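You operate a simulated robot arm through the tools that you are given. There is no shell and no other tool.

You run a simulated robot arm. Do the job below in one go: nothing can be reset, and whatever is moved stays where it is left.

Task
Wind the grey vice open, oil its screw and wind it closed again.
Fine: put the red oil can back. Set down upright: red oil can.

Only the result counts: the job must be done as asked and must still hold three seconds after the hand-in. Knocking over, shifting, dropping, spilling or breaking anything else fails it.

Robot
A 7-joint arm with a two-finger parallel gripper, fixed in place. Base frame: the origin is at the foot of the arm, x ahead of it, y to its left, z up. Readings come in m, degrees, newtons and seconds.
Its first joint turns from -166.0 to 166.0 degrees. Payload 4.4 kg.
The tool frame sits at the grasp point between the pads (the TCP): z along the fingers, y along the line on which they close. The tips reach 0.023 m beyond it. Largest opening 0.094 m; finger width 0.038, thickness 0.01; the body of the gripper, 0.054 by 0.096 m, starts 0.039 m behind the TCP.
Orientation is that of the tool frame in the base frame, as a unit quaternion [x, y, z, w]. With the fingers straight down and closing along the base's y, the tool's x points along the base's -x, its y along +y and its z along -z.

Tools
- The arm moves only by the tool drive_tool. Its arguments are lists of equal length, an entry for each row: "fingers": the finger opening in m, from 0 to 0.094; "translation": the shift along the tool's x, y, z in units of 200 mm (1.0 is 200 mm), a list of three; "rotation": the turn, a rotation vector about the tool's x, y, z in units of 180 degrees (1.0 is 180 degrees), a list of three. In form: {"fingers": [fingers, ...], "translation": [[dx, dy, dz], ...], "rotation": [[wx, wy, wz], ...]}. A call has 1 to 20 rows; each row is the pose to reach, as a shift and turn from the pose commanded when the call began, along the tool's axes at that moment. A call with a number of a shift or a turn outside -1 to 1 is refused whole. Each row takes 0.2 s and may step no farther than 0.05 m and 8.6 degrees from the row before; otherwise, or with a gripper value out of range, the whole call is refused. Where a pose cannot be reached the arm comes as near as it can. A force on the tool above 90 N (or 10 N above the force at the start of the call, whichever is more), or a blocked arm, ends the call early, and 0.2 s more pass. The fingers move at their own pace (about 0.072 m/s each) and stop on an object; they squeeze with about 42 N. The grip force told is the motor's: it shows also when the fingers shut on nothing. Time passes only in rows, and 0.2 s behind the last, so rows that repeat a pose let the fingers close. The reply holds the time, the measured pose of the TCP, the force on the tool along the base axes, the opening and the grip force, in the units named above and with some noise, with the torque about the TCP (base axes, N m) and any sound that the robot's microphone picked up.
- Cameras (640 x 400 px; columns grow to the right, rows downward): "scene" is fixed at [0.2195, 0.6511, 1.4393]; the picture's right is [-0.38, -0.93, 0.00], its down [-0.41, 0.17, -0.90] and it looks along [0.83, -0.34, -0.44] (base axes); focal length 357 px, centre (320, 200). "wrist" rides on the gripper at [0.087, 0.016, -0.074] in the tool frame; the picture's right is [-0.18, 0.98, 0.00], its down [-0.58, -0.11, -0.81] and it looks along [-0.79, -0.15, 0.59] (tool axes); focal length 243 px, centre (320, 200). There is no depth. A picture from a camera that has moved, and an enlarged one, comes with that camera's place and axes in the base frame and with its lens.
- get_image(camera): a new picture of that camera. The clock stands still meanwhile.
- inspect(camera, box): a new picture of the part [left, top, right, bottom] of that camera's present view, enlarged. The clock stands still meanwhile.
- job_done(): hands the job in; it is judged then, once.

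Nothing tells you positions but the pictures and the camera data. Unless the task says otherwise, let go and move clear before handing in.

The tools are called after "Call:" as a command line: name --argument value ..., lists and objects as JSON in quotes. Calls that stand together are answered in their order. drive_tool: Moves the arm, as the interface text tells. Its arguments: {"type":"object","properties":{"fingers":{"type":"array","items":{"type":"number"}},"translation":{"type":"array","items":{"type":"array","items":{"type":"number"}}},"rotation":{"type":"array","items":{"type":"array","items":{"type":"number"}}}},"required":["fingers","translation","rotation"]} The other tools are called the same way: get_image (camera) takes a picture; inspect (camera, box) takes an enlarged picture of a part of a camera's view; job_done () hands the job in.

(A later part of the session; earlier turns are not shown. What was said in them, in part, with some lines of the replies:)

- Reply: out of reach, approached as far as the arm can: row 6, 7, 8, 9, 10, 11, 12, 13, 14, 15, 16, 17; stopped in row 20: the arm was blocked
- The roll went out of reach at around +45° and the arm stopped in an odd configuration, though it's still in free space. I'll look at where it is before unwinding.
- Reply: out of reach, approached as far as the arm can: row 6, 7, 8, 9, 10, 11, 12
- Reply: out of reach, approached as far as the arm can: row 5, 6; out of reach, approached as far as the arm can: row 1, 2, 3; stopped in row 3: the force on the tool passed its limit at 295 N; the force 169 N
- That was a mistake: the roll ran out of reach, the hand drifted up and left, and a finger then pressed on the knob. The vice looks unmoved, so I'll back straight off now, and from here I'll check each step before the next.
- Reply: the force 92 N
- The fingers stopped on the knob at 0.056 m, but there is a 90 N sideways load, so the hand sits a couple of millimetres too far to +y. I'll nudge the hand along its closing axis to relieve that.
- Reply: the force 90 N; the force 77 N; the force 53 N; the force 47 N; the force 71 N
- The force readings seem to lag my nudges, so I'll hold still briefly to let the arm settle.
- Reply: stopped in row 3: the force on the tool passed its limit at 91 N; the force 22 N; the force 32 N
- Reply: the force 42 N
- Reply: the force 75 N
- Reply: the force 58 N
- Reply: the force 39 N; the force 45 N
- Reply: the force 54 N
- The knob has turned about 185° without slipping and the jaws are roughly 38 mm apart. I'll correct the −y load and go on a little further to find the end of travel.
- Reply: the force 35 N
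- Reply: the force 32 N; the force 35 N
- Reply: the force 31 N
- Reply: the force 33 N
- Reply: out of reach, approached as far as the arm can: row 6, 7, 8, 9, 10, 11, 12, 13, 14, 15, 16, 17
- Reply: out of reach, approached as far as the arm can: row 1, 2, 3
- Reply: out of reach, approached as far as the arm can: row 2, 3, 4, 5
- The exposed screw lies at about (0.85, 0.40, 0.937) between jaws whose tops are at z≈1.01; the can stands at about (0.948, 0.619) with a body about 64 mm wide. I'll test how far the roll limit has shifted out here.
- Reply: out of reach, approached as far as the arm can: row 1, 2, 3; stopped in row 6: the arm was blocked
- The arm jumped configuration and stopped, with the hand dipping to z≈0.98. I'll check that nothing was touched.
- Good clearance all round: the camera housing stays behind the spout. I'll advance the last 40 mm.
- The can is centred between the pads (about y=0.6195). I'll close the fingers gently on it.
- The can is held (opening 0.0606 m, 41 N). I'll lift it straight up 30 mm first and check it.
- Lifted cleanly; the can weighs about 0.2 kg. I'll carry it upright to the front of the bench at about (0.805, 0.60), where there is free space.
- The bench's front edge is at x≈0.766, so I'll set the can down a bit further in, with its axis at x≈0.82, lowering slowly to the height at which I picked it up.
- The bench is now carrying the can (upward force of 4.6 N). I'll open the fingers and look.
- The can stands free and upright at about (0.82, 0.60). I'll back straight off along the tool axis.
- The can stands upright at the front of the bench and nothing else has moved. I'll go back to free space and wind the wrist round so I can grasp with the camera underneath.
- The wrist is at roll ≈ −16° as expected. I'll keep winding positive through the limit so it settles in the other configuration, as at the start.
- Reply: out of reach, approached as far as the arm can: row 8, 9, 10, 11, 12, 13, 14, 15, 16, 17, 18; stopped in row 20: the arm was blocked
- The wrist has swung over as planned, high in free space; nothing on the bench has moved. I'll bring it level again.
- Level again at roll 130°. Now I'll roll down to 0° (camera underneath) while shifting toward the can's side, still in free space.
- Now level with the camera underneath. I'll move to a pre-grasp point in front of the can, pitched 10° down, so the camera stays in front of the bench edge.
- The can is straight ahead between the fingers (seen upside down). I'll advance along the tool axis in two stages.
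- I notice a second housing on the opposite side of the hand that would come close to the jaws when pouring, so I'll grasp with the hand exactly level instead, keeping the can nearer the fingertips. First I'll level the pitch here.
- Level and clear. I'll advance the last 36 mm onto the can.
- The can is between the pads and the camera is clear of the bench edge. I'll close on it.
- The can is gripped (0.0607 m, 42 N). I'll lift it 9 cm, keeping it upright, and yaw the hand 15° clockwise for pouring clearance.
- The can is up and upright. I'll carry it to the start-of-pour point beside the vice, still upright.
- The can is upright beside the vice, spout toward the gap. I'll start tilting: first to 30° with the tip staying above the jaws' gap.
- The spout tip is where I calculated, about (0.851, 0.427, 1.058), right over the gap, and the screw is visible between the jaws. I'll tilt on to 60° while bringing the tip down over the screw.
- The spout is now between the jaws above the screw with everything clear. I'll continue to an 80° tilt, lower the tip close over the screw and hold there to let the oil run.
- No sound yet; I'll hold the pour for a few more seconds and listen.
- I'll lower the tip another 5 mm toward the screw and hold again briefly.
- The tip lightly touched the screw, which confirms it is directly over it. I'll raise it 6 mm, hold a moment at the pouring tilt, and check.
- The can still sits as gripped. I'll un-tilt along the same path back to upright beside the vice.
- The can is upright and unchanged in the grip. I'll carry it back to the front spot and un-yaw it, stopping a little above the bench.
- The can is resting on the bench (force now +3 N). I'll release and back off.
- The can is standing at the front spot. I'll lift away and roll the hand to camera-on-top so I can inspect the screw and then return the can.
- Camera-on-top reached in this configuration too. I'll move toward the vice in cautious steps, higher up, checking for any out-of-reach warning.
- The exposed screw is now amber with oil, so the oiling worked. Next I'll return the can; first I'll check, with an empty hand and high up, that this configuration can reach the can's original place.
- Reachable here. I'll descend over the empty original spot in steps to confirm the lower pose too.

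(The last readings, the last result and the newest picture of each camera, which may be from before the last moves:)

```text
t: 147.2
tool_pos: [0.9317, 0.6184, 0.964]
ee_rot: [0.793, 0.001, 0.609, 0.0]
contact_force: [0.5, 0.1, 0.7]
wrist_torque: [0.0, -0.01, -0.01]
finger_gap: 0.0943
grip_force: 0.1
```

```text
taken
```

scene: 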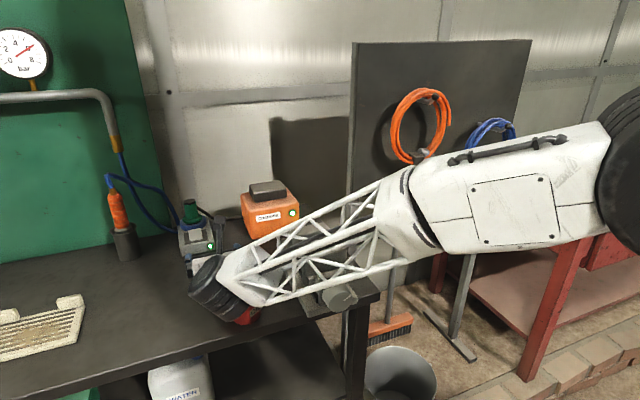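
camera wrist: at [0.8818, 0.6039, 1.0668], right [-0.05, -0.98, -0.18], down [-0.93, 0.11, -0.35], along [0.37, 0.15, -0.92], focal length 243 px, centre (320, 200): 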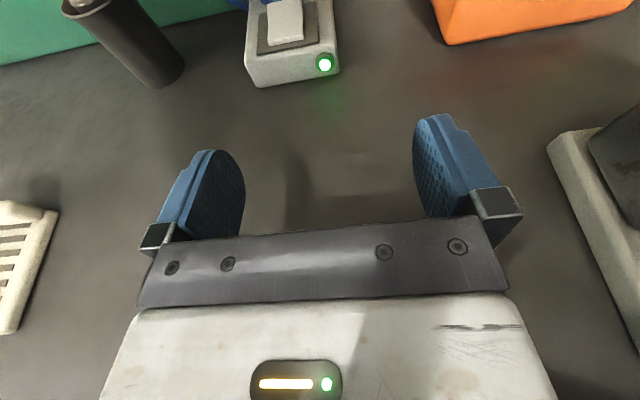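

I must check the can at once: in descending here the wrist came down over the place where it is standing.

Call:
inspect --camera "scene" --box '[170, 230, 330, 350]'

```text
3.33 times, centred on (250, 290) of scene
camera zoom: at [0.2195, 0.6511, 1.4393], right [-0.38, -0.93, 0.0], down [-0.41, 0.17, -0.9], along [0.83, -0.34, -0.44], focal length 1190 px, centre (553, -100)
```

zoom: 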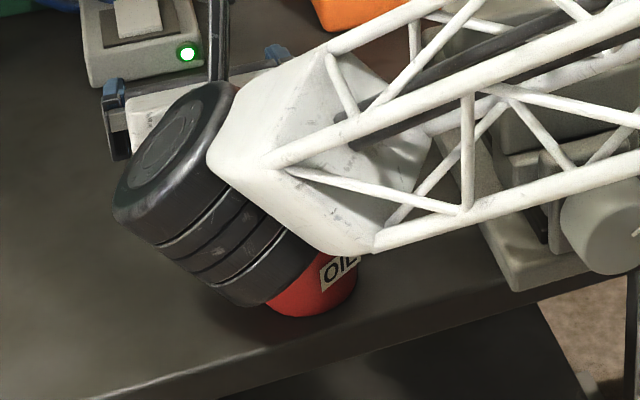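

Call:
inspect --camera "scene" --box '[215, 280, 285, 335]'

```text
7.27 times, centred on (250, 308) of scene
camera zoom: at [0.2195, 0.6511, 1.4393], right [-0.38, -0.93, 0.0], down [-0.41, 0.17, -0.9], along [0.83, -0.34, -0.44], focal length 2597 px, centre (829, -582)
```

zoom: 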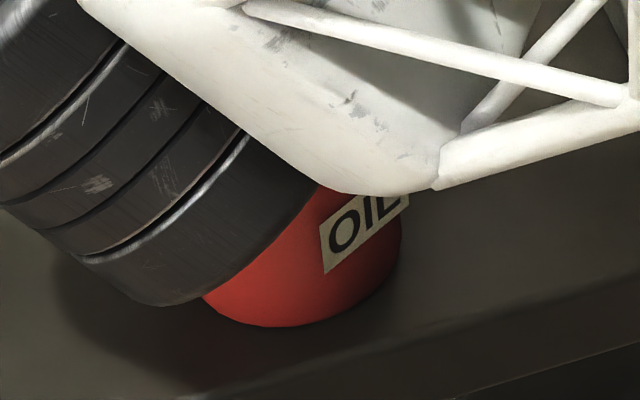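

The can is still standing but has been nudged about 2 cm toward −y by the wrist. I'll raise the arm straight up, slowly, and watch it.

Call:
drive_tool --fingers '[0.094, 0.094, 0.094, 0.094]' --translation '[[0.024, 0, -0.0065], [0.048, 0, -0.013], [0.072, 0, -0.0195], [0.0966, 0, -0.026]]' --rotation '[[0, 0, 0], [0, 0, 0], [0, 0, 0], [0, 0, 0]]'

Call:
inspect --camera "scene" --box '[170, 230, 330, 350]'

```text
t: 148.2
tool_pos: [0.9305, 0.6193, 0.9855]
ee_rot: [0.793, 0.001, 0.609, 0.0]
contact_force: [0.0, -0.4, 0.4]
wrist_torque: [0.0, 0.01, 0.0]
finger_gap: 0.0938
grip_force: 0.0
```

```text
3.33 times, centred on (250, 290) of scene
camera zoom: at [0.2195, 0.6511, 1.4393], right [-0.38, -0.93, 0.0], down [-0.41, 0.17, -0.9], along [0.83, -0.34, -0.44], focal length 1190 px, centre (553, -100)
```

zoom: 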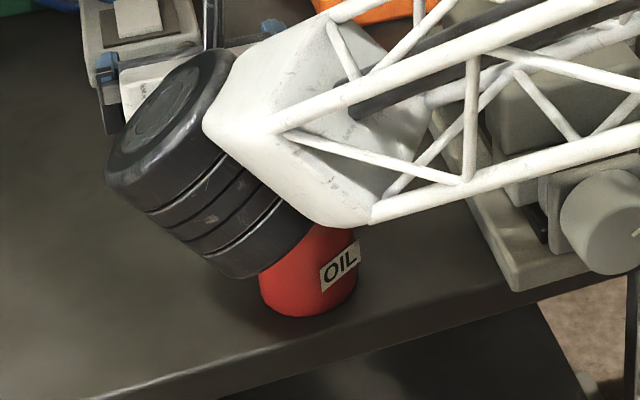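

The can stays put, upright. I'll continue straight up.

Call:
drive_tool --fingers '[0.094, 0.094, 0.094, 0.094]' --translation '[[0.048, 0, -0.013], [0.0966, 0, -0.026], [0.145, 0, -0.039], [0.193, 0, -0.052]]' --rotation '[[0, 0, 0], [0, 0, 0], [0, 0, 0], [0, 0, 0]]'

Call:
inspect --camera "scene" --box '[170, 230, 330, 350]'

```text
t: 149.2
tool_pos: [0.9299, 0.6196, 1.0237]
ee_rot: [0.793, 0.001, 0.609, 0.0]
contact_force: [-0.1, 0.6, -1.0]
wrist_torque: [0.02, 0.02, -0.02]
finger_gap: 0.094
grip_force: 0.0
```

```text
3.33 times, centred on (250, 290) of scene
camera zoom: at [0.2195, 0.6511, 1.4393], right [-0.38, -0.93, 0.0], down [-0.41, 0.17, -0.9], along [0.83, -0.34, -0.44], focal length 1190 px, centre (553, -100)
```

zoom: 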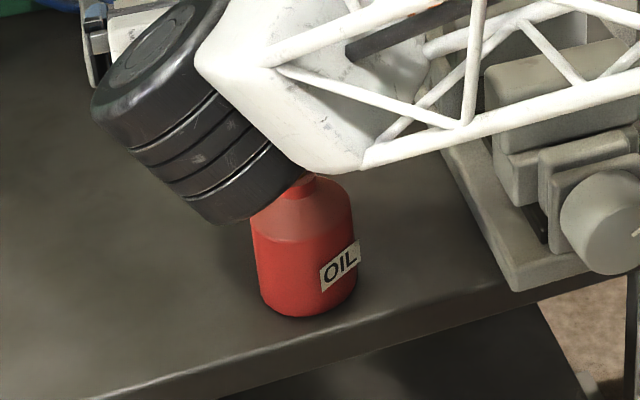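

Call:
drive_tool --fingers '[0.094, 0.094, 0.094, 0.094, 0.094]' --translation '[[0.1, 0, -0.027], [0.24, 0, -0.064], [0.4, 0, -0.107], [0.58, 0, -0.155], [0.72, 0, -0.193]]' --rotation '[[0, 0, 0], [0, 0, 0], [0, 0, 0], [0, 0, 0], [0, 0, 0]]'

Call:
inspect --camera "scene" --box '[170, 220, 330, 340]'

```text
t: 150.4
tool_pos: [0.9294, 0.6163, 1.1722]
ee_rot: [0.794, 0.001, 0.609, 0.001]
contact_force: [0.0, -0.2, -0.3]
wrist_torque: [0.02, -0.03, -0.02]
finger_gap: 0.0939
grip_force: 0.1
```

```text
3.33 times, centred on (250, 280) of scene
camera zoom: at [0.2195, 0.6511, 1.4393], right [-0.38, -0.93, 0.0], down [-0.41, 0.17, -0.9], along [0.83, -0.34, -0.44], focal length 1190 px, centre (553, -67)
```

zoom: 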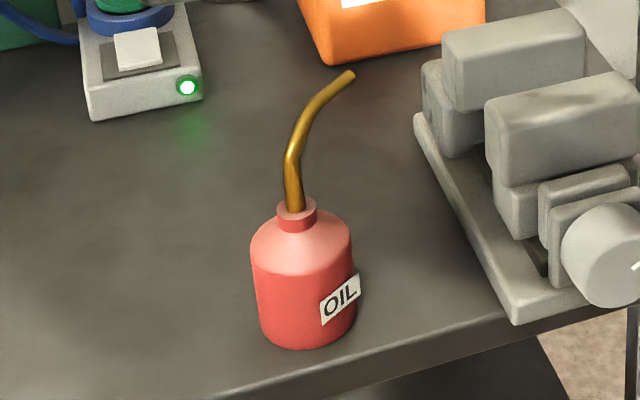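

The can is still standing upright, at about (0.816, 0.580), but twisted so the spout points about 29° further left. I should have kept it clear of the wrist; I'll retreat at this height and then come at it from the front.

Call:
drive_tool --fingers '[0.094, 0.094, 0.094, 0.094, 0.094, 0.094]' --translation '[[-0.048, 0.066, -0.172], [-0.097, 0.133, -0.345], [-0.145, 0.2, -0.517], [-0.193, 0.266, -0.69], [-0.2415, 0.3325, -0.862], [-0.2415, 0.3325, -0.862]]' --rotation '[[0, 0, 0], [0, 0, 0], [0, 0, 0], [0, 0, 0], [0, 0, 0], [0, 0, 0]]'

```text
t: 151.8
tool_pos: [0.752, 0.5532, 1.1699]
ee_rot: [0.793, 0.001, 0.609, 0.0]
contact_force: [0.2, 0.0, -0.1]
wrist_torque: [-0.01, 0.03, -0.02]
finger_gap: 0.0939
grip_force: 0.1
```

Call:
drive_tool --fingers '[0.094, 0.094, 0.094, 0.094, 0.094, 0.094]' --translation '[[-0.088, 0.073, -0.134], [-0.175, 0.146, -0.268], [-0.263, 0.219, -0.401], [-0.351, 0.292, -0.535], [-0.4385, 0.365, -0.669], [-0.4385, 0.365, -0.669]]' --rotation '[[0.0307, 0, -0.0082], [0.0614, 0, -0.0164], [0.0921, 0, -0.0247], [0.1228, 0, -0.0329], [0.1535, 0, -0.0411], [0.1535, 0, -0.0411]]'

Call:
get_image --camera "wrist"

```text
t: 153.2
tool_pos: [0.6002, 0.4783, 1.1238]
ee_rot: [0.769, 0.196, 0.589, -0.15]
contact_force: [0.7, 0.8, -0.4]
wrist_torque: [0.03, 0.0, -0.01]
finger_gap: 0.0942
grip_force: 0.0
```

```text
taken
camera wrist: at [0.5641, 0.4428, 1.2257], right [0.43, -0.89, -0.18], down [-0.87, -0.35, -0.35], along [0.25, 0.3, -0.92], focal length 243 px, centre (320, 200)
```

wrist: 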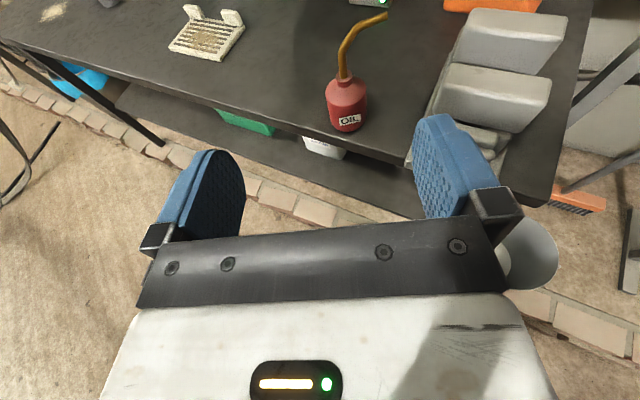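

Call:
inspect --camera "wrist" --box '[290, 0, 420, 150]'

Call:
inspect --camera "scene" --box '[190, 230, 290, 330]'

```text
2.67 times, centred on (355, 75) of wrist
camera zoom: at [0.5641, 0.4428, 1.2257], right [0.43, -0.89, -0.18], down [-0.87, -0.35, -0.35], along [0.25, 0.3, -0.92], focal length 647 px, centre (227, 533)
```

zoom: 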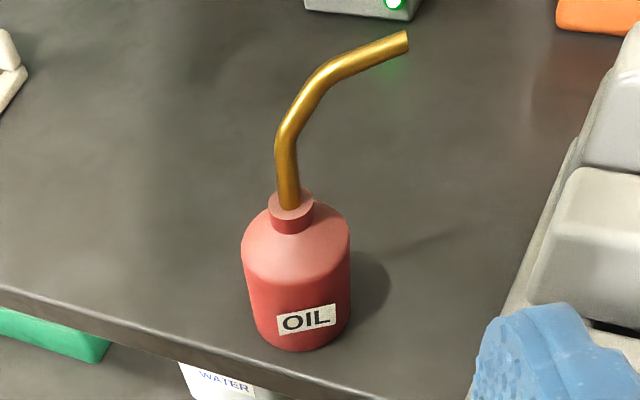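

```text
4.00 times, centred on (240, 280) of scene
camera zoom: at [0.2195, 0.6511, 1.4393], right [-0.38, -0.93, 0.0], down [-0.41, 0.17, -0.9], along [0.83, -0.34, -0.44], focal length 1428 px, centre (640, -120)
```

zoom: 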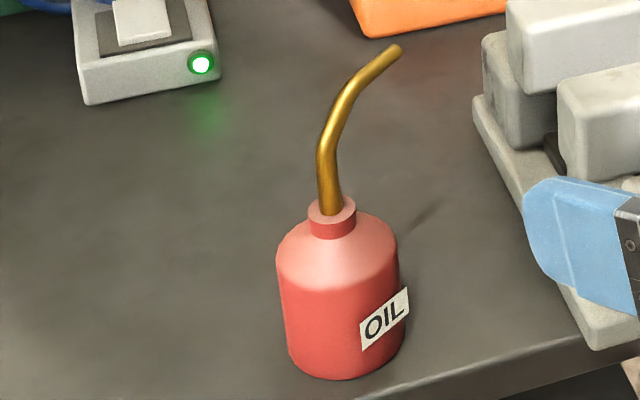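

The can's axis is now at about (0.8125, 0.577), turned 29°; approaching at a heading of 28.6° and setting it down at heading 0° will restore its original orientation. I'll go to the pre-grasp point in two checked steps.

Call:
drive_tool --fingers '[0.094, 0.094, 0.094, 0.094]' --translation '[[-0.107, 0.012, 0.134], [-0.213, 0.025, 0.268], [-0.32, 0.037, 0.403], [-0.32, 0.037, 0.403]]' --rotation '[[0, 0, 0], [0, 0, 0], [0, 0, 0], [0, 0, 0]]'

```text
t: 154.2
tool_pos: [0.6576, 0.5051, 1.0396]
ee_rot: [0.769, 0.196, 0.589, -0.149]
contact_force: [-0.1, 0.1, -0.2]
wrist_torque: [0.0, -0.01, -0.01]
finger_gap: 0.0939
grip_force: 0.0
```

Call:
drive_tool --fingers '[0.094, 0.094, 0.094, 0.094]' --translation '[[-0.107, 0.012, 0.134], [-0.213, 0.025, 0.268], [-0.32, 0.037, 0.403], [-0.32, 0.037, 0.403]]' --rotation '[[0, 0, 0], [0, 0, 0], [0, 0, 0], [0, 0, 0]]'

Call:
get_image --camera "wrist"

Call:
get_image --camera "scene"

```text
t: 155.2
tool_pos: [0.7135, 0.5267, 0.9566]
ee_rot: [0.769, 0.196, 0.59, -0.149]
contact_force: [-0.4, 0.8, 0.0]
wrist_torque: [-0.02, -0.03, 0.01]
finger_gap: 0.0939
grip_force: 0.1
```

```text
taken
camera wrist: at [0.6776, 0.4893, 1.0608], right [0.43, -0.89, -0.18], down [-0.87, -0.35, -0.35], along [0.25, 0.3, -0.92], focal length 243 px, centre (320, 200)
```

wrist: 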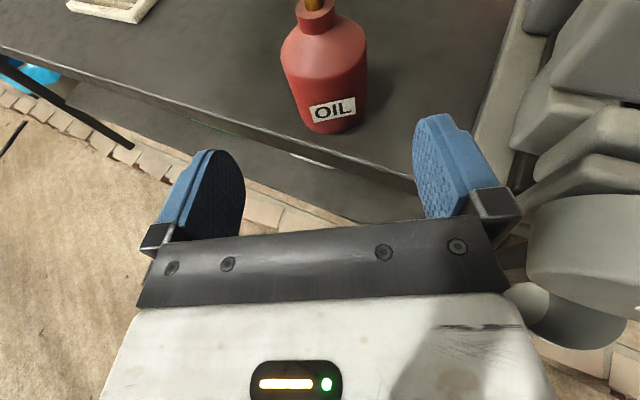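

```text
taken
```

scene: 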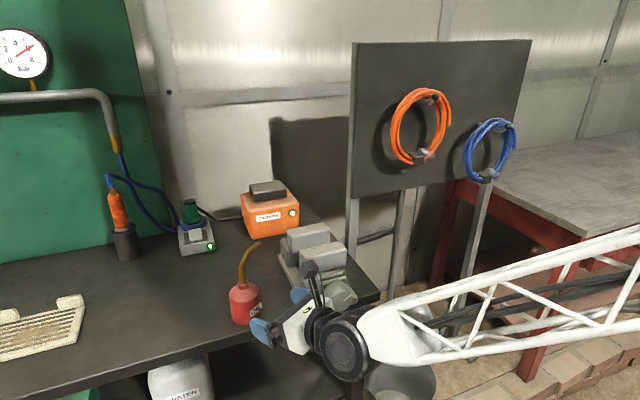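

Aligned with the can and clear of the knob. I'll advance in two stages.

Call:
drive_tool --fingers '[0.094, 0.094, 0.094, 0.094]' --translation '[[0, 0.003, 0.12], [0, 0.005, 0.24], [0, 0.005, 0.36], [0, 0.005, 0.36]]' --rotation '[[0, 0, 0], [0, 0, 0], [0, 0, 0], [0, 0, 0]]'

Call:
get_image --camera "wrist"

```text
t: 156.2
tool_pos: [0.7757, 0.559, 0.9385]
ee_rot: [0.769, 0.197, 0.589, -0.151]
contact_force: [0.2, 0.6, -0.6]
wrist_torque: [0.03, 0.05, 0.02]
finger_gap: 0.0942
grip_force: 0.1
```

```text
taken
camera wrist: at [0.7393, 0.5219, 1.0412], right [0.43, -0.89, -0.18], down [-0.87, -0.35, -0.35], along [0.25, 0.3, -0.92], focal length 243 px, centre (320, 200)
```

wrist: 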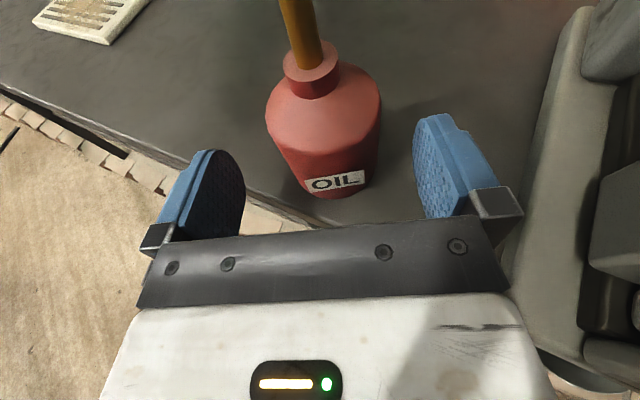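

Call:
drive_tool --fingers '[0.094, 0.094, 0.094]' --translation '[[0, 0.006, 0.1], [0, 0.012, 0.19], [0, 0.012, 0.19]]' --rotation '[[0, 0, 0], [0, 0, 0], [0, 0, 0]]'

Call:
get_image --camera "wrist"

```text
t: 157.0
tool_pos: [0.8101, 0.5724, 0.9287]
ee_rot: [0.769, 0.196, 0.59, -0.15]
contact_force: [-0.7, -0.5, 0.3]
wrist_torque: [0.0, 0.0, 0.01]
finger_gap: 0.0939
grip_force: 0.0
```

```text
taken
camera wrist: at [0.7736, 0.5364, 1.0319], right [0.43, -0.89, -0.18], down [-0.87, -0.35, -0.35], along [0.25, 0.3, -0.92], focal length 243 px, centre (320, 200)
```

wrist: 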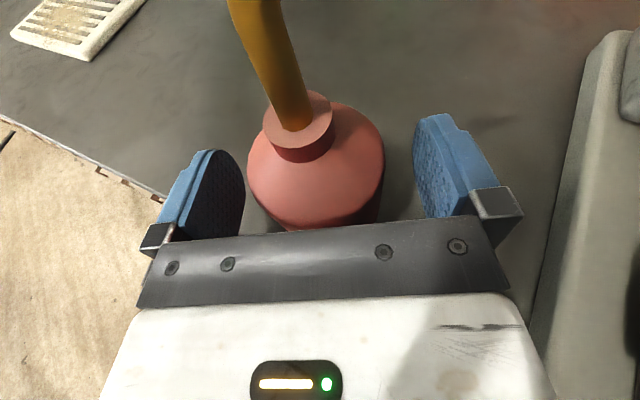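

This matches the first grasp view. I'll close on the can.

Call:
drive_tool --fingers '[0.08, 0.072, 0.066, 0.06, 0.05, 0.04, 0.03]' --translation '[[0, 0, 0], [0, 0, 0], [0, 0, 0], [0, 0, 0], [0, 0, 0], [0, 0, 0], [0, 0, 0]]' --rotation '[[0, 0, 0], [0, 0, 0], [0, 0, 0], [0, 0, 0], [0, 0, 0], [0, 0, 0], [0, 0, 0]]'

Call:
get_image --camera "wrist"

```text
t: 158.6
tool_pos: [0.8086, 0.5726, 0.9297]
ee_rot: [0.769, 0.196, 0.59, -0.149]
contact_force: [0.4, 1.4, 0.3]
wrist_torque: [0.1, 0.02, 0.01]
finger_gap: 0.0608
grip_force: 41.8
```

```text
taken
camera wrist: at [0.7735, 0.5365, 1.032], right [0.43, -0.89, -0.18], down [-0.87, -0.35, -0.35], along [0.25, 0.3, -0.92], focal length 243 px, centre (320, 200)
```

wrist: 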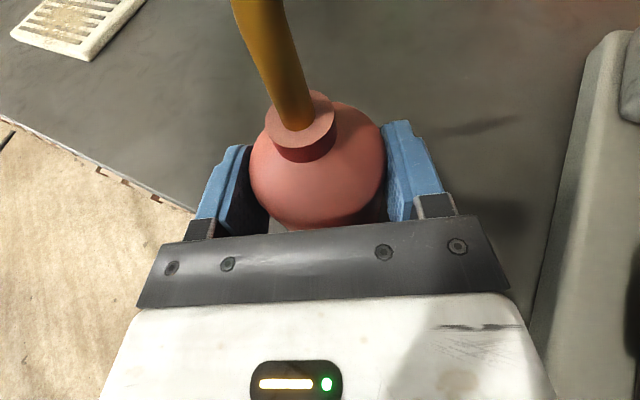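

The can is held exactly as in the first grasp. I'll lift it 45 mm straight up and check.

Call:
drive_tool --fingers '[0.03, 0.03, 0.03, 0.03]' --translation '[[0.06, 0, -0.016], [0.14, 0, -0.037], [0.217, 0, -0.058], [0.217, 0, -0.058]]' --rotation '[[0, 0, 0], [0, 0, 0], [0, 0, 0], [0, 0, 0]]'

```text
t: 159.6
tool_pos: [0.8082, 0.5735, 0.9744]
ee_rot: [0.769, 0.196, 0.59, -0.15]
contact_force: [-0.1, 0.0, -2.5]
wrist_torque: [-0.04, 0.01, -0.02]
finger_gap: 0.0608
grip_force: 41.8
```

Lifted. Now I'll carry it to its original place while turning the hand back to heading 0°.

Call:
drive_tool --fingers '[0.03, 0.03, 0.03, 0.03, 0.03, 0.03, 0.03, 0.03]' --translation '[[0.018, 0.011, 0.067], [0.045, 0.028, 0.167], [0.075, 0.047, 0.279], [0.105, 0.065, 0.39], [0.135, 0.084, 0.501], [0.16, 0.1, 0.596], [0.1795, 0.112, 0.6685], [0.1795, 0.112, 0.6685]]' --rotation '[[-0.015, 0, 0.004], [-0.038, 0, 0.0102], [-0.064, 0, 0.0171], [-0.09, 0, 0.0241], [-0.115, 0, 0.0308], [-0.137, 0, 0.0367], [-0.1535, 0, 0.0411], [-0.1535, 0, 0.0411]]'

Call:
get_image --camera "wrist"

Call:
get_image --camera "scene"

```text
t: 161.4
tool_pos: [0.9407, 0.6195, 0.9738]
ee_rot: [0.793, 0.0, 0.609, 0.001]
contact_force: [0.3, 0.0, -3.0]
wrist_torque: [0.0, 0.05, 0.0]
finger_gap: 0.0609
grip_force: 42.2
```

```text
taken
camera wrist: at [0.8909, 0.6045, 1.0774], right [-0.05, -0.98, -0.18], down [-0.93, 0.11, -0.35], along [0.37, 0.15, -0.92], focal length 243 px, centre (320, 200)
```

wrist: 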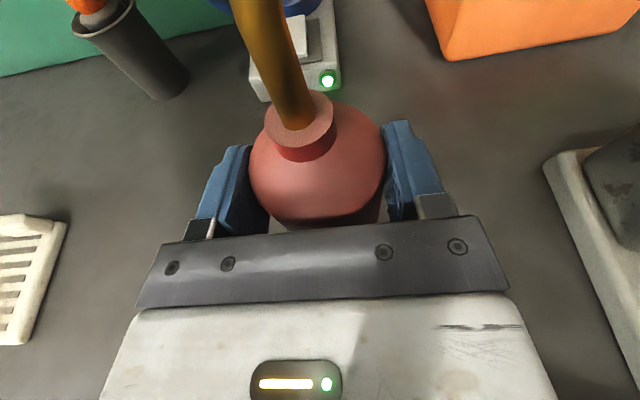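

```text
taken
```

scene: 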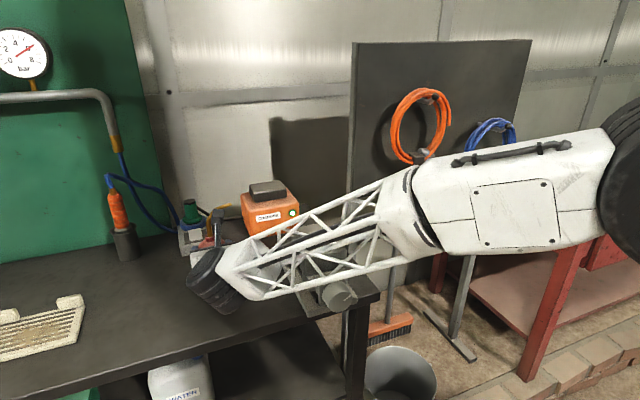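

Over the original spot. I'll lower it in small steps until the bench takes the weight.

Call:
drive_tool --fingers '[0.03, 0.03, 0.03, 0.03, 0.03]' --translation '[[-0.06, 0, 0.016], [-0.12, 0, 0.032], [-0.17, 0, 0.046], [-0.195, 0, 0.0525], [-0.195, 0, 0.0525]]' --rotation '[[0, 0, 0], [0, 0, 0], [0, 0, 0], [0, 0, 0], [0, 0, 0]]'

```text
t: 162.6
tool_pos: [0.9423, 0.6209, 0.9325]
ee_rot: [0.793, 0.001, 0.609, 0.0]
contact_force: [-0.1, -0.7, -2.7]
wrist_torque: [-0.01, 0.03, 0.02]
finger_gap: 0.0608
grip_force: 41.9
```

Call:
drive_tool --fingers '[0.03, 0.03, 0.03]' --translation '[[-0.007, 0, 0.0019], [-0.014, 0, 0.0037], [-0.014, 0, 0.0037]]' --rotation '[[0, 0, 0], [0, 0, 0], [0, 0, 0]]'

```text
t: 163.4
tool_pos: [0.9418, 0.6204, 0.9287]
ee_rot: [0.794, 0.001, 0.608, 0.0]
contact_force: [-0.2, -0.4, -2.5]
wrist_torque: [-0.01, 0.02, 0.01]
finger_gap: 0.0608
grip_force: 41.7
```

Call:
drive_tool --fingers '[0.03, 0.03, 0.03]' --translation '[[-0.005, 0, 0.0013], [-0.007, 0, 0.0019], [-0.007, 0, 0.0019]]' --rotation '[[0, 0, 0], [0, 0, 0], [0, 0, 0]]'

```text
t: 164.2
tool_pos: [0.9402, 0.621, 0.9291]
ee_rot: [0.793, 0.0, 0.609, 0.0]
contact_force: [-0.2, -0.2, -3.1]
wrist_torque: [0.02, 0.07, 0.01]
finger_gap: 0.0606
grip_force: 42.1
```

Call:
drive_tool --fingers '[0.03, 0.03, 0.03]' --translation '[[-0.004, 0, 0.0011], [-0.006, 0, 0.0016], [-0.006, 0, 0.0016]]' --rotation '[[0, 0, 0], [0, 0, 0], [0, 0, 0]]'

```text
t: 165.0
tool_pos: [0.9412, 0.6209, 0.9283]
ee_rot: [0.794, 0.001, 0.609, 0.0]
contact_force: [0.7, -1.9, 4.4]
wrist_torque: [0.11, 0.1, -0.01]
finger_gap: 0.0608
grip_force: 42.5
```

The bench has taken the can (+4.4 N). I'll release it and check it's standing before retreating.

Call:
drive_tool --fingers '[0.065, 0.075, 0.085, 0.094, 0.094]' --translation '[[0, 0, 0], [0, 0, 0], [0, 0, 0], [0, 0, 0], [0, 0, 0]]' --rotation '[[0, 0, 0], [0, 0, 0], [0, 0, 0], [0, 0, 0], [0, 0, 0]]'

Call:
get_image --camera "wrist"

```text
t: 166.2
tool_pos: [0.9402, 0.6211, 0.9294]
ee_rot: [0.793, 0.001, 0.609, 0.0]
contact_force: [-0.8, -0.2, -0.2]
wrist_torque: [0.03, -0.01, -0.03]
finger_gap: 0.0942
grip_force: 0.1
```

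```text
taken
camera wrist: at [0.891, 0.6055, 1.031], right [-0.05, -0.98, -0.18], down [-0.93, 0.11, -0.35], along [0.37, 0.15, -0.92], focal length 243 px, centre (320, 200)
```

wrist: 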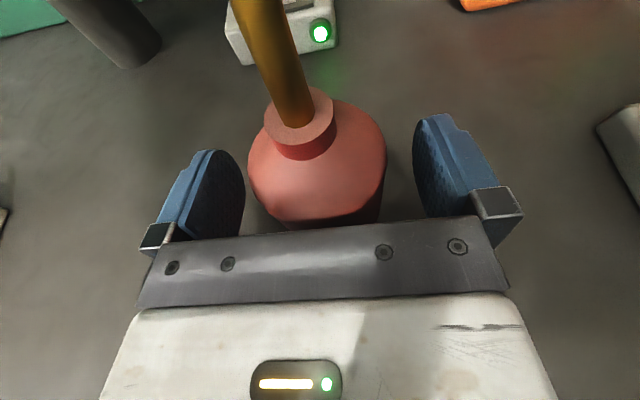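

The can stands free and upright at its original place. I'll back straight off along the tool axis; the front spot is empty now.

Call:
drive_tool --fingers '[0.094, 0.094, 0.094, 0.094, 0.094, 0.094]' --translation '[[0, 0, -0.15], [0, 0, -0.35], [0, 0, -0.55], [0, 0, -0.75], [0, 0, -0.95], [0, 0, -0.95]]' --rotation '[[0, 0, 0], [0, 0, 0], [0, 0, 0], [0, 0, 0], [0, 0, 0], [0, 0, 0]]'

Call:
get_image --camera "scene"

Call:
inspect --camera "scene" --box '[195, 210, 245, 300]'

```text
t: 167.6
tool_pos: [0.7563, 0.6195, 0.9789]
ee_rot: [0.793, 0.001, 0.61, 0.0]
contact_force: [-0.6, -1.1, 0.3]
wrist_torque: [0.02, 0.01, -0.04]
finger_gap: 0.0937
grip_force: 0.0
```

```text
taken
```

scene: 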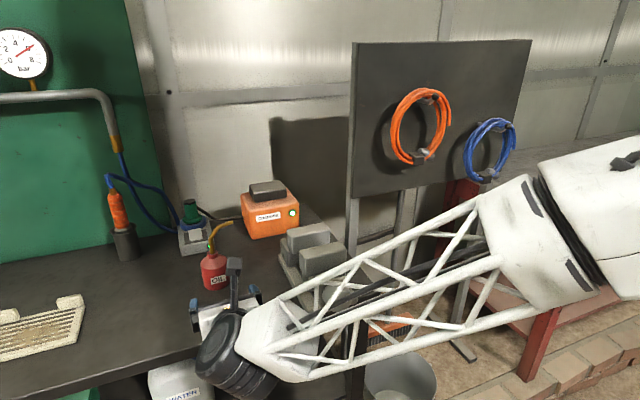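

```text
4.44 times, centred on (220, 255) of scene
camera zoom: at [0.2195, 0.6511, 1.4393], right [-0.38, -0.93, 0.0], down [-0.41, 0.17, -0.9], along [0.83, -0.34, -0.44], focal length 1587 px, centre (764, -44)
```

zoom: 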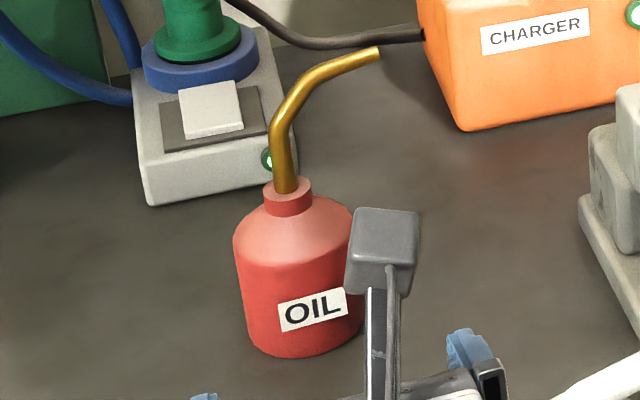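

The can is back exactly where it was, upright. Now for closing the vice: I'll retreat to free space in front of the knob.

Call:
drive_tool --fingers '[0.094, 0.094, 0.094, 0.094, 0.094, 0.094, 0.094, 0.094]' --translation '[[0.01, 0.08, -0.17], [0.02, 0.18, -0.34], [0.035, 0.3, -0.5], [0.05, 0.44, -0.64], [0.07, 0.58, -0.78], [0.09, 0.72, -0.89], [0.102, 0.85, -0.99], [0.102, 0.85, -0.99]]' --rotation '[[0, 0.012, 0], [0, 0.024, 0], [0, 0.036, 0], [0, 0.048, 0], [0, 0.06, 0], [0, 0.072, 0], [0, 0.0833, 0], [0, 0.0833, 0]]'

```text
t: 169.4
tool_pos: [0.5733, 0.4511, 1.0481]
ee_rot: [0.707, 0.001, 0.707, 0.0]
contact_force: [-0.2, -0.6, -0.5]
wrist_torque: [-0.03, 0.03, 0.02]
finger_gap: 0.0942
grip_force: 0.0
```

Call:
drive_tool --fingers '[0.094, 0.094, 0.094, 0.094, 0.094, 0.094, 0.094, 0.094, 0.094, 0.094, 0.094, 0.094, 0.094, 0.094, 0.094, 0.094, 0.094, 0.094, 0.094, 0.094]' --translation '[[-0.049, 0.0255, -0.0115], [-0.098, 0.051, -0.023], [-0.147, 0.0765, -0.0345], [-0.196, 0.102, -0.046], [-0.245, 0.1275, -0.0575], [-0.294, 0.153, -0.069], [-0.343, 0.1785, -0.0805], [-0.392, 0.204, -0.092], [-0.441, 0.2295, -0.1035], [-0.49, 0.255, -0.115], [-0.49, 0.255, -0.115], [-0.49, 0.255, -0.115], [-0.49, 0.255, -0.115], [-0.49, 0.255, -0.115], [-0.49, 0.255, -0.115], [-0.49, 0.255, -0.115], [-0.49, 0.255, -0.115], [-0.49, 0.255, -0.115], [-0.49, 0.255, -0.115], [-0.49, 0.255, -0.115]]' --rotation '[[0, 0, -0.0455], [0, 0, -0.091], [0, 0, -0.1365], [0, 0, -0.182], [0, 0, -0.2275], [0, 0, -0.273], [0, 0, -0.3185], [0, 0, -0.364], [0, 0, -0.4095], [0, 0, -0.455], [0, 0, -0.5005], [0, 0, -0.546], [0, 0, -0.5915], [0, 0, -0.637], [0, 0, -0.6825], [0, 0, -0.728], [0, 0, -0.7735], [0, 0, -0.819], [0, 0, -0.8645], [0, 0, -0.91]]'

```text
t: 173.6
tool_pos: [0.5488, 0.3987, 0.9508]
ee_rot: [0.097, 0.7, 0.099, 0.7]
contact_force: [0.0, 0.2, 0.0]
wrist_torque: [0.01, 0.0, -0.01]
finger_gap: 0.0942
grip_force: 0.0
```

Call:
drive_tool --fingers '[0.094, 0.094, 0.094, 0.094, 0.094, 0.094, 0.094, 0.094, 0.094, 0.094, 0.094, 0.094, 0.094, 0.094, 0.094, 0.094]' --translation '[[0, 0, 0], [0, 0, 0], [0, 0, 0], [0, 0, 0], [0, 0, 0], [0, 0, 0], [0, 0, 0], [0, 0, 0], [0, 0, 0], [0, 0, 0], [0, 0, 0], [0, 0, 0], [0, 0, 0], [0, 0, 0], [0, 0, 0], [0, 0, 0]]' --rotation '[[0, 0, -0.0452], [0, 0, -0.0904], [0, 0, -0.1356], [0, 0, -0.1808], [0, 0, -0.226], [0, 0, -0.2712], [0, 0, -0.3164], [0, 0, -0.3616], [0, 0, -0.4068], [0, 0, -0.452], [0, 0, -0.4972], [0, 0, -0.5424], [0, 0, -0.5876], [0, 0, -0.6328], [0, 0, -0.678], [0, 0, -0.678]]'

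```text
t: 177.0
tool_pos: [0.5485, 0.3999, 0.9495]
ee_rot: [0.565, -0.425, 0.565, -0.427]
contact_force: [-0.7, -0.2, 0.3]
wrist_torque: [0.0, 0.0, -0.02]
finger_gap: 0.0939
grip_force: 0.1
```

Roll is −106° and level. I'll move onto the screw axis and advance to just short of the knob, then check.

Call:
drive_tool --fingers '[0.094, 0.094, 0.094, 0.094, 0.094]' --translation '[[-0.005, 0.02, 0.14], [-0.01, 0.04, 0.28], [-0.015, 0.0615, 0.42], [-0.015, 0.0615, 0.5575], [-0.015, 0.0615, 0.5575]]' --rotation '[[0, 0, 0], [0, 0, 0], [0, 0, 0], [0, 0, 0], [0, 0, 0]]'

Call:
get_image --camera "wrist"

Call:
inspect --camera "scene" --box '[270, 215, 390, 335]'

```text
t: 178.2
tool_pos: [0.6597, 0.3992, 0.9379]
ee_rot: [0.564, -0.426, 0.564, -0.426]
contact_force: [-0.4, -0.3, -0.2]
wrist_torque: [-0.01, 0.02, 0.01]
finger_gap: 0.0938
grip_force: 0.1
```

```text
taken
camera wrist: at [0.5849, 0.313, 0.9469], right [0.0, -0.09, -1.0], down [-0.81, 0.59, -0.05], along [0.59, 0.8, -0.07], focal length 243 px, centre (320, 200)
```

wrist: 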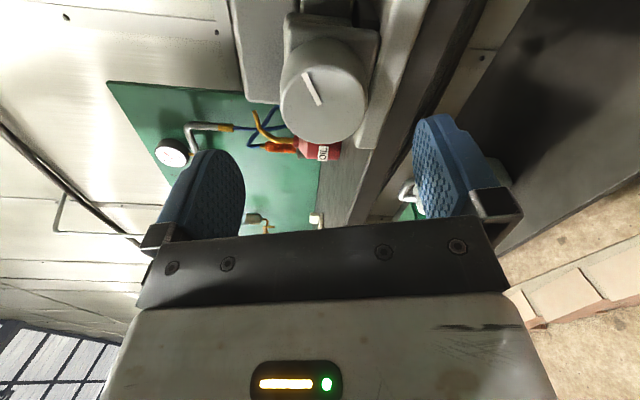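

```text
3.33 times, centred on (330, 275) of scene
camera zoom: at [0.2195, 0.6511, 1.4393], right [-0.38, -0.93, 0.0], down [-0.41, 0.17, -0.9], along [0.83, -0.34, -0.44], focal length 1190 px, centre (287, -50)
```

zoom: 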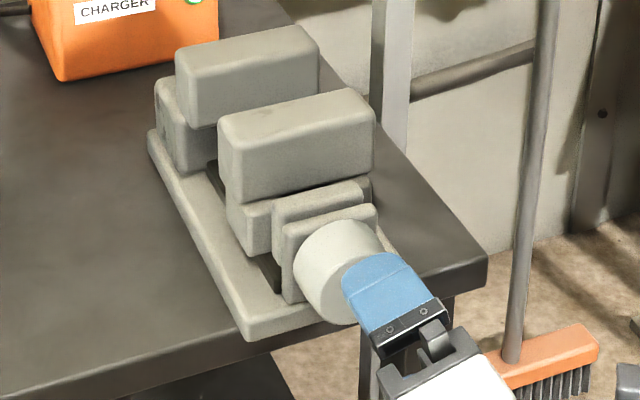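

The knob lies between the fingers. I'll advance to the gripping depth.

Call:
drive_tool --fingers '[0.094, 0.094, 0.094, 0.094]' --translation '[[0, 0, 0.1], [0, 0, 0.2], [0, 0, 0.285], [0, 0, 0.285]]' --rotation '[[0, 0, 0], [0, 0, 0], [0, 0, 0], [0, 0, 0]]'

Call:
get_image --camera "wrist"

```text
t: 179.2
tool_pos: [0.7164, 0.3994, 0.938]
ee_rot: [0.564, -0.426, 0.565, -0.426]
contact_force: [-0.7, -0.1, 0.1]
wrist_torque: [0.02, -0.03, 0.0]
finger_gap: 0.0941
grip_force: 0.1
```

```text
taken
camera wrist: at [0.6414, 0.3127, 0.9455], right [0.0, -0.09, -1.0], down [-0.81, 0.59, -0.05], along [0.59, 0.8, -0.07], focal length 243 px, centre (320, 200)
```

wrist: 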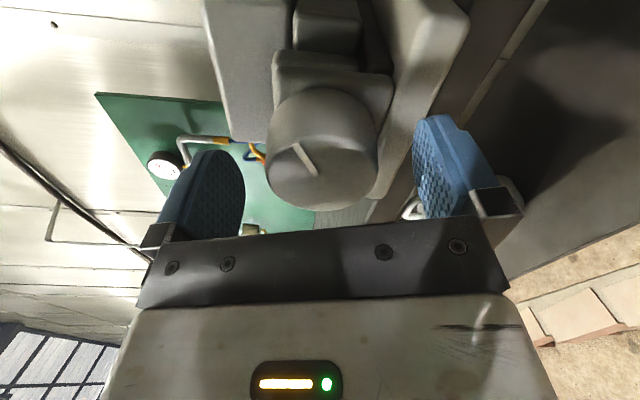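

Call:
drive_tool --fingers '[0.07, 0.06, 0.05, 0.03, 0.0, 0.0]' --translation '[[0, 0, 0], [0, 0, 0], [0, 0, 0], [0, 0, 0], [0, 0, 0], [0, 0, 0]]' --rotation '[[0, 0, 0], [0, 0, 0], [0, 0, 0], [0, 0, 0], [0, 0, 0], [0, 0, 0]]'

```text
t: 180.6
tool_pos: [0.7166, 0.3988, 0.9363]
ee_rot: [0.564, -0.427, 0.564, -0.425]
contact_force: [3.6, -3.2, -11.9]
wrist_torque: [-0.02, 0.23, -0.1]
finger_gap: 0.0556
grip_force: 45.2
```

Gripped and well centred (only 12 N side load). I'll start winding clockwise to close, in steps with force checks.

Call:
drive_tool --fingers '[0.0, 0.0, 0.0, 0.0, 0.0, 0.0, 0.0, 0.0]' --translation '[[0, 0.002, 0], [0, 0.002, 0], [0, 0.002, 0], [0, 0.002, 0], [0, 0.002, 0], [0, 0.002, 0], [0, 0.002, 0], [0, 0.002, 0]]' --rotation '[[0, 0, 0.03], [0, 0, 0.06], [0, 0, 0.09], [0, 0, 0.12], [0, 0, 0.15], [0, 0, 0.18], [0, 0, 0.21], [0, 0, 0.24]]'

Call:
inspect --camera "scene" --box '[270, 215, 390, 335]'

```text
t: 182.4
tool_pos: [0.7155, 0.3988, 0.9348]
ee_rot: [-0.369, 0.604, -0.367, 0.604]
contact_force: [-36.9, 6.6, -19.6]
wrist_torque: [-0.02, 0.66, 0.41]
finger_gap: 0.0556
grip_force: 45.2
```

```text
3.33 times, centred on (330, 275) of scene
camera zoom: at [0.2195, 0.6511, 1.4393], right [-0.38, -0.93, 0.0], down [-0.41, 0.17, -0.9], along [0.83, -0.34, -0.44], focal length 1190 px, centre (287, -50)
```

zoom: 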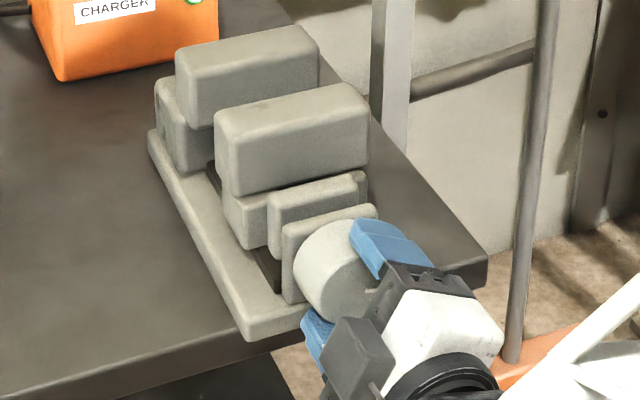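

The front jaw is moving back toward the fixed jaw. I'll continue winding.

Call:
drive_tool --fingers '[0.0, 0.0, 0.0, 0.0, 0.0, 0.0, 0.0, 0.0, 0.0, 0.0]' --translation '[[0, 0.0025, -0.003], [0, 0.0025, -0.003], [0, 0.0025, -0.003], [0, 0.0025, -0.003], [0, 0.0025, -0.003], [0, 0.0025, -0.003], [0, 0.0025, -0.003], [0, 0.0025, -0.003], [0, 0.0025, -0.003], [0, 0.0025, -0.003]]' --rotation '[[0, 0, 0.03], [0, 0, 0.06], [0, 0, 0.09], [0, 0, 0.12], [0, 0, 0.15], [0, 0, 0.18], [0, 0, 0.21], [0, 0, 0.24], [0, 0, 0.27], [0, 0, 0.3]]'

```text
t: 184.6
tool_pos: [0.716, 0.3989, 0.9362]
ee_rot: [-0.054, 0.705, -0.051, 0.705]
contact_force: [20.6, 42.4, -25.4]
wrist_torque: [0.01, 0.58, 0.44]
finger_gap: 0.0552
grip_force: 45.2
```

Call:
drive_tool --fingers '[0.0, 0.0, 0.0, 0.0, 0.0, 0.0, 0.0, 0.0, 0.0, 0.0]' --translation '[[0.001, 0.005, 0.001], [0.001, 0.005, 0.001], [0.001, 0.005, 0.001], [0.001, 0.005, 0.001], [0.001, 0.005, 0.001], [0.001, 0.005, 0.001], [0.001, 0.005, 0.001], [0.001, 0.005, 0.001], [0.001, 0.005, 0.001], [0.001, 0.005, 0.001]]' --rotation '[[0, 0, 0.03], [0, 0, 0.06], [0, 0, 0.09], [0, 0, 0.12], [0, 0, 0.15], [0, 0, 0.18], [0, 0, 0.21], [0, 0, 0.24], [0, 0, 0.27], [0, 0, 0.3]]'

Call:
inspect --camera "scene" --box '[270, 215, 390, 335]'

```text
t: 186.8
tool_pos: [0.7168, 0.4, 0.9361]
ee_rot: [0.273, 0.653, 0.272, 0.652]
contact_force: [-32.3, -21.6, 13.6]
wrist_torque: [-0.05, -0.34, -0.57]
finger_gap: 0.0554
grip_force: 44.8
```

```text
3.33 times, centred on (330, 275) of scene
camera zoom: at [0.2195, 0.6511, 1.4393], right [-0.38, -0.93, 0.0], down [-0.41, 0.17, -0.9], along [0.83, -0.34, -0.44], focal length 1190 px, centre (287, -50)
```

zoom: 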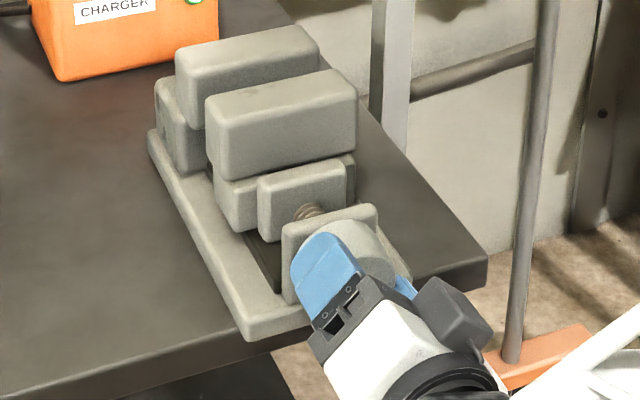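

About half closed. I'll keep winding.

Call:
drive_tool --fingers '[0.0, 0.0, 0.0, 0.0, 0.0, 0.0, 0.0, 0.0, 0.0, 0.0]' --translation '[[-0.001, 0, -0.002], [-0.001, 0, -0.002], [-0.001, 0, -0.002], [-0.001, 0, -0.002], [-0.001, 0, -0.002], [-0.001, 0, -0.002], [-0.001, 0, -0.002], [-0.001, 0, -0.002], [-0.001, 0, -0.002], [-0.001, 0, -0.002]]' --rotation '[[0, 0, 0.03], [0, 0, 0.06], [0, 0, 0.09], [0, 0, 0.12], [0, 0, 0.15], [0, 0, 0.18], [0, 0, 0.21], [0, 0, 0.24], [0, 0, 0.27], [0, 0, 0.3]]'

```text
t: 189.0
tool_pos: [0.7157, 0.4004, 0.936]
ee_rot: [0.539, 0.458, 0.539, 0.458]
contact_force: [5.6, -15.8, 0.8]
wrist_torque: [0.03, 0.09, -1.14]
finger_gap: 0.0553
grip_force: 45.2
```

Call:
drive_tool --fingers '[0.0, 0.0, 0.0, 0.0, 0.0, 0.0, 0.0, 0.0, 0.0, 0.0]' --translation '[[0, 0, 0], [0, 0, 0], [0, 0, 0], [0, 0, 0], [0, 0, 0], [0, 0, 0], [0, 0, 0], [0, 0, 0], [0, 0, 0], [0, 0, 0]]' --rotation '[[0, 0, 0.03], [0, 0, 0.06], [0, 0, 0.09], [0, 0, 0.12], [0, 0, 0.15], [0, 0, 0.18], [0, 0, 0.21], [0, 0, 0.24], [0, 0, 0.27], [0, 0, 0.3]]'

Call:
inspect --camera "scene" --box '[270, 215, 390, 335]'

```text
t: 191.2
tool_pos: [0.7149, 0.4005, 0.9361]
ee_rot: [0.688, 0.163, 0.688, 0.163]
contact_force: [-10.4, 2.4, -5.7]
wrist_torque: [0.02, -0.45, 0.67]
finger_gap: 0.0552
grip_force: 44.8
```

```text
3.33 times, centred on (330, 275) of scene
camera zoom: at [0.2195, 0.6511, 1.4393], right [-0.38, -0.93, 0.0], down [-0.41, 0.17, -0.9], along [0.83, -0.34, -0.44], focal length 1190 px, centre (287, -50)
```

zoom: 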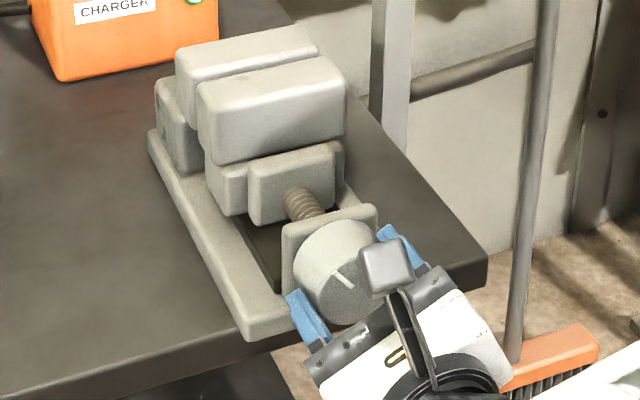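

Nearly closed with a small gap left. I'll continue with shorter steps, watching for the stop.

Call:
drive_tool --fingers '[0.0, 0.0, 0.0, 0.0, 0.0, 0.0]' --translation '[[0, 0, 0], [0, 0, 0], [0, 0, 0], [0, 0, 0], [0, 0, 0], [0, 0, 0]]' --rotation '[[0, 0, 0.03], [0, 0, 0.06], [0, 0, 0.09], [0, 0, 0.12], [0, 0, 0.15], [0, 0, 0.18]]'

Call:
inspect --camera "scene" --box '[270, 215, 390, 335]'

```text
t: 192.6
tool_pos: [0.7159, 0.3999, 0.935]
ee_rot: [0.706, -0.035, 0.706, -0.035]
contact_force: [-6.7, 4.1, -4.9]
wrist_torque: [-0.05, -0.39, -0.14]
finger_gap: 0.0555
grip_force: 44.9
```

```text
3.33 times, centred on (330, 275) of scene
camera zoom: at [0.2195, 0.6511, 1.4393], right [-0.38, -0.93, 0.0], down [-0.41, 0.17, -0.9], along [0.83, -0.34, -0.44], focal length 1190 px, centre (287, -50)
```

zoom: 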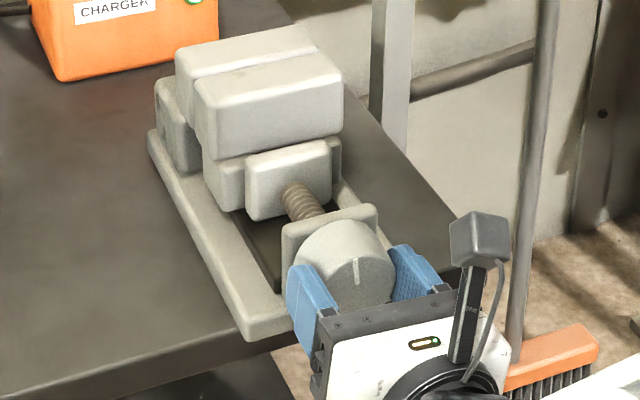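

The jaws look all but touching and the tick is nearly upright again. I'll add the last few degrees gently until the torque rises.

Call:
drive_tool --fingers '[0.0, 0.0, 0.0, 0.0]' --translation '[[0, 0, 0], [0, 0, 0], [0, 0, 0], [0, 0, 0]]' --rotation '[[0, 0, 0.012], [0, 0, 0.024], [0, 0, 0.036], [0, 0, 0.048]]'

```text
t: 193.6
tool_pos: [0.7151, 0.3998, 0.9365]
ee_rot: [0.702, -0.089, 0.701, -0.088]
contact_force: [-8.5, 5.7, -0.4]
wrist_torque: [-1.47, -0.1, 0.29]
finger_gap: 0.0556
grip_force: 44.6
```

The torque has jumped to 1.5 N·m, so the vice is closed against its stop. I'll release the knob.

Call:
drive_tool --fingers '[0.02, 0.05, 0.08, 0.094, 0.094, 0.094]' --translation '[[0, 0, 0], [0, 0, 0], [0, 0, 0], [0, 0, 0], [0, 0, 0], [0, 0, 0]]' --rotation '[[0, 0, 0], [0, 0, 0], [0, 0, 0], [0, 0, 0], [0, 0, 0], [0, 0, 0]]'

Call:
inspect --camera "scene" --box '[270, 215, 390, 335]'

Call:
get_image --camera "wrist"

```text
t: 195.0
tool_pos: [0.7163, 0.4007, 0.9366]
ee_rot: [0.702, -0.088, 0.701, -0.087]
contact_force: [0.4, 0.2, 0.4]
wrist_torque: [-0.04, 0.0, -0.01]
finger_gap: 0.0938
grip_force: 0.1
```

```text
3.33 times, centred on (330, 275) of scene
camera zoom: at [0.2195, 0.6511, 1.4393], right [-0.38, -0.93, 0.0], down [-0.41, 0.17, -0.9], along [0.83, -0.34, -0.44], focal length 1190 px, centre (287, -50)
```

zoom: 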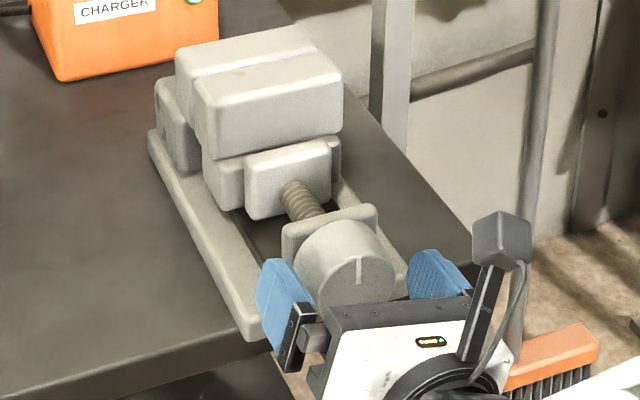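

```text
taken
camera wrist: at [0.6411, 0.3638, 1.0164], right [0.0, -0.91, -0.42], down [-0.81, 0.25, -0.54], along [0.59, 0.34, -0.73], focal length 243 px, centre (320, 200)
```

wrist: 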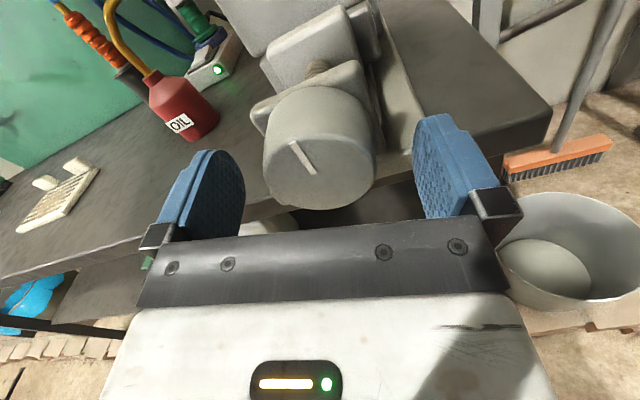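

The vice is closed with the tick upright as at the start. I'll back straight off the knob.

Call:
drive_tool --fingers '[0.094, 0.094, 0.094, 0.094, 0.094, 0.094]' --translation '[[0, 0, -0.1], [0, 0, -0.25], [0, 0, -0.45], [0, 0, -0.65], [0, 0, -0.85], [0, 0, -0.85]]' --rotation '[[0, 0, 0], [0, 0, 0], [0, 0, 0], [0, 0, 0], [0, 0, 0], [0, 0, 0]]'

Call:
get_image --camera "scene"

Call:
inspect --camera "scene" --box '[260, 200, 390, 330]'

Call:
inspect --camera "scene" --box '[195, 210, 245, 300]'

```text
t: 196.4
tool_pos: [0.5461, 0.3985, 0.9376]
ee_rot: [0.702, -0.088, 0.701, -0.088]
contact_force: [0.3, 0.2, 0.2]
wrist_torque: [0.01, 0.0, 0.03]
finger_gap: 0.094
grip_force: 0.1
```

```text
taken
```

scene: 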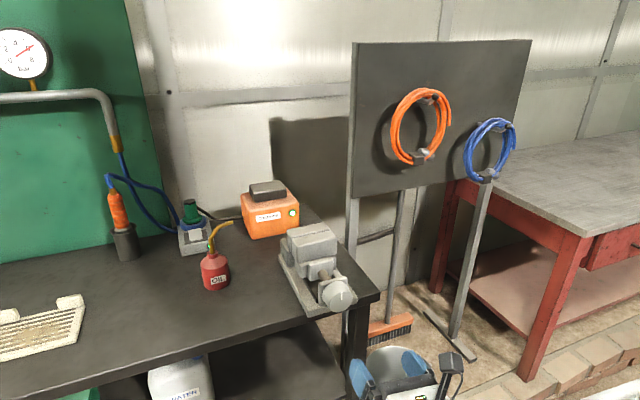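

```text
3.08 times, centred on (325, 265) of scene
camera zoom: at [0.2195, 0.6511, 1.4393], right [-0.38, -0.93, 0.0], down [-0.41, 0.17, -0.9], along [0.83, -0.34, -0.44], focal length 1099 px, centre (305, 0)
```

zoom: 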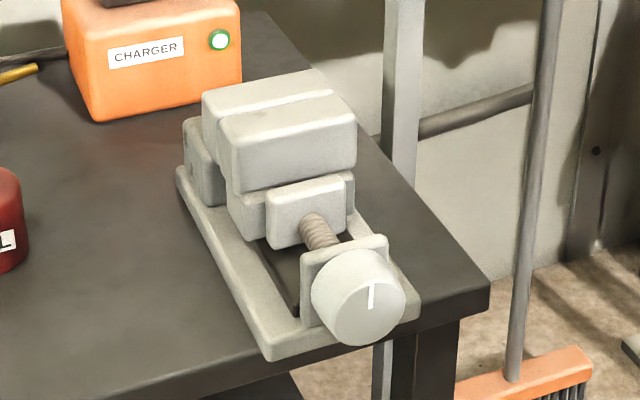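

```text
4.44 times, centred on (220, 255) of scene
camera zoom: at [0.2195, 0.6511, 1.4393], right [-0.38, -0.93, 0.0], down [-0.41, 0.17, -0.9], along [0.83, -0.34, -0.44], focal length 1587 px, centre (764, -44)
```

zoom: 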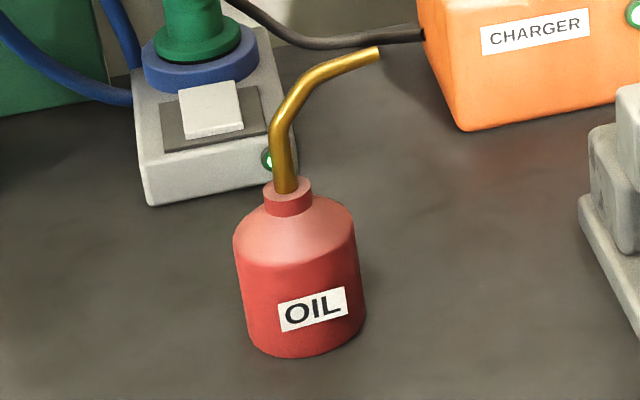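

Before I hand in, this is what the pictures show:
- **Vice:** closed against its stop, knob tick upright as at the start. I saw amber oil on the screw while it was open.
- **Oil can:** upright and back at its original place.
- **Everything else:** looks unmoved, and the hand is empty and clear.

I'm handing the job in now.

Call:
job_done

```text
The job is handed in.
```

The vice was wound fully open, its screw oiled, and wound closed again. The red oil can is back in its original place, standing upright. The job is handed in; no verdict came back.

- **Vice:** I turned the knob about 300° each way, to the stop in both directions. The jaws and the knob mark now look the same as in the first picture.
- **Oil:** with the jaws open, the wrist camera showed the exposed screw had turned amber after the pour. I saw no oil anywhere else.
- **Oil can:** it matches the first picture in both position and spout direction.

Three contacts happened along the way:

- **Knob:** early on, a finger pressed hard against it, with a peak of 295 N. The vice did not shift.
- **Screw:** the spout tip lightly touched it during the pour.
- **Can:** while it stood at a temporary spot at the front of the bench, the wrist came down over it. It moved about 2 cm and twisted about 29°, but did not fall.

In the final pictures everything else on the bench looks unmoved, and the hand is empty and clear.
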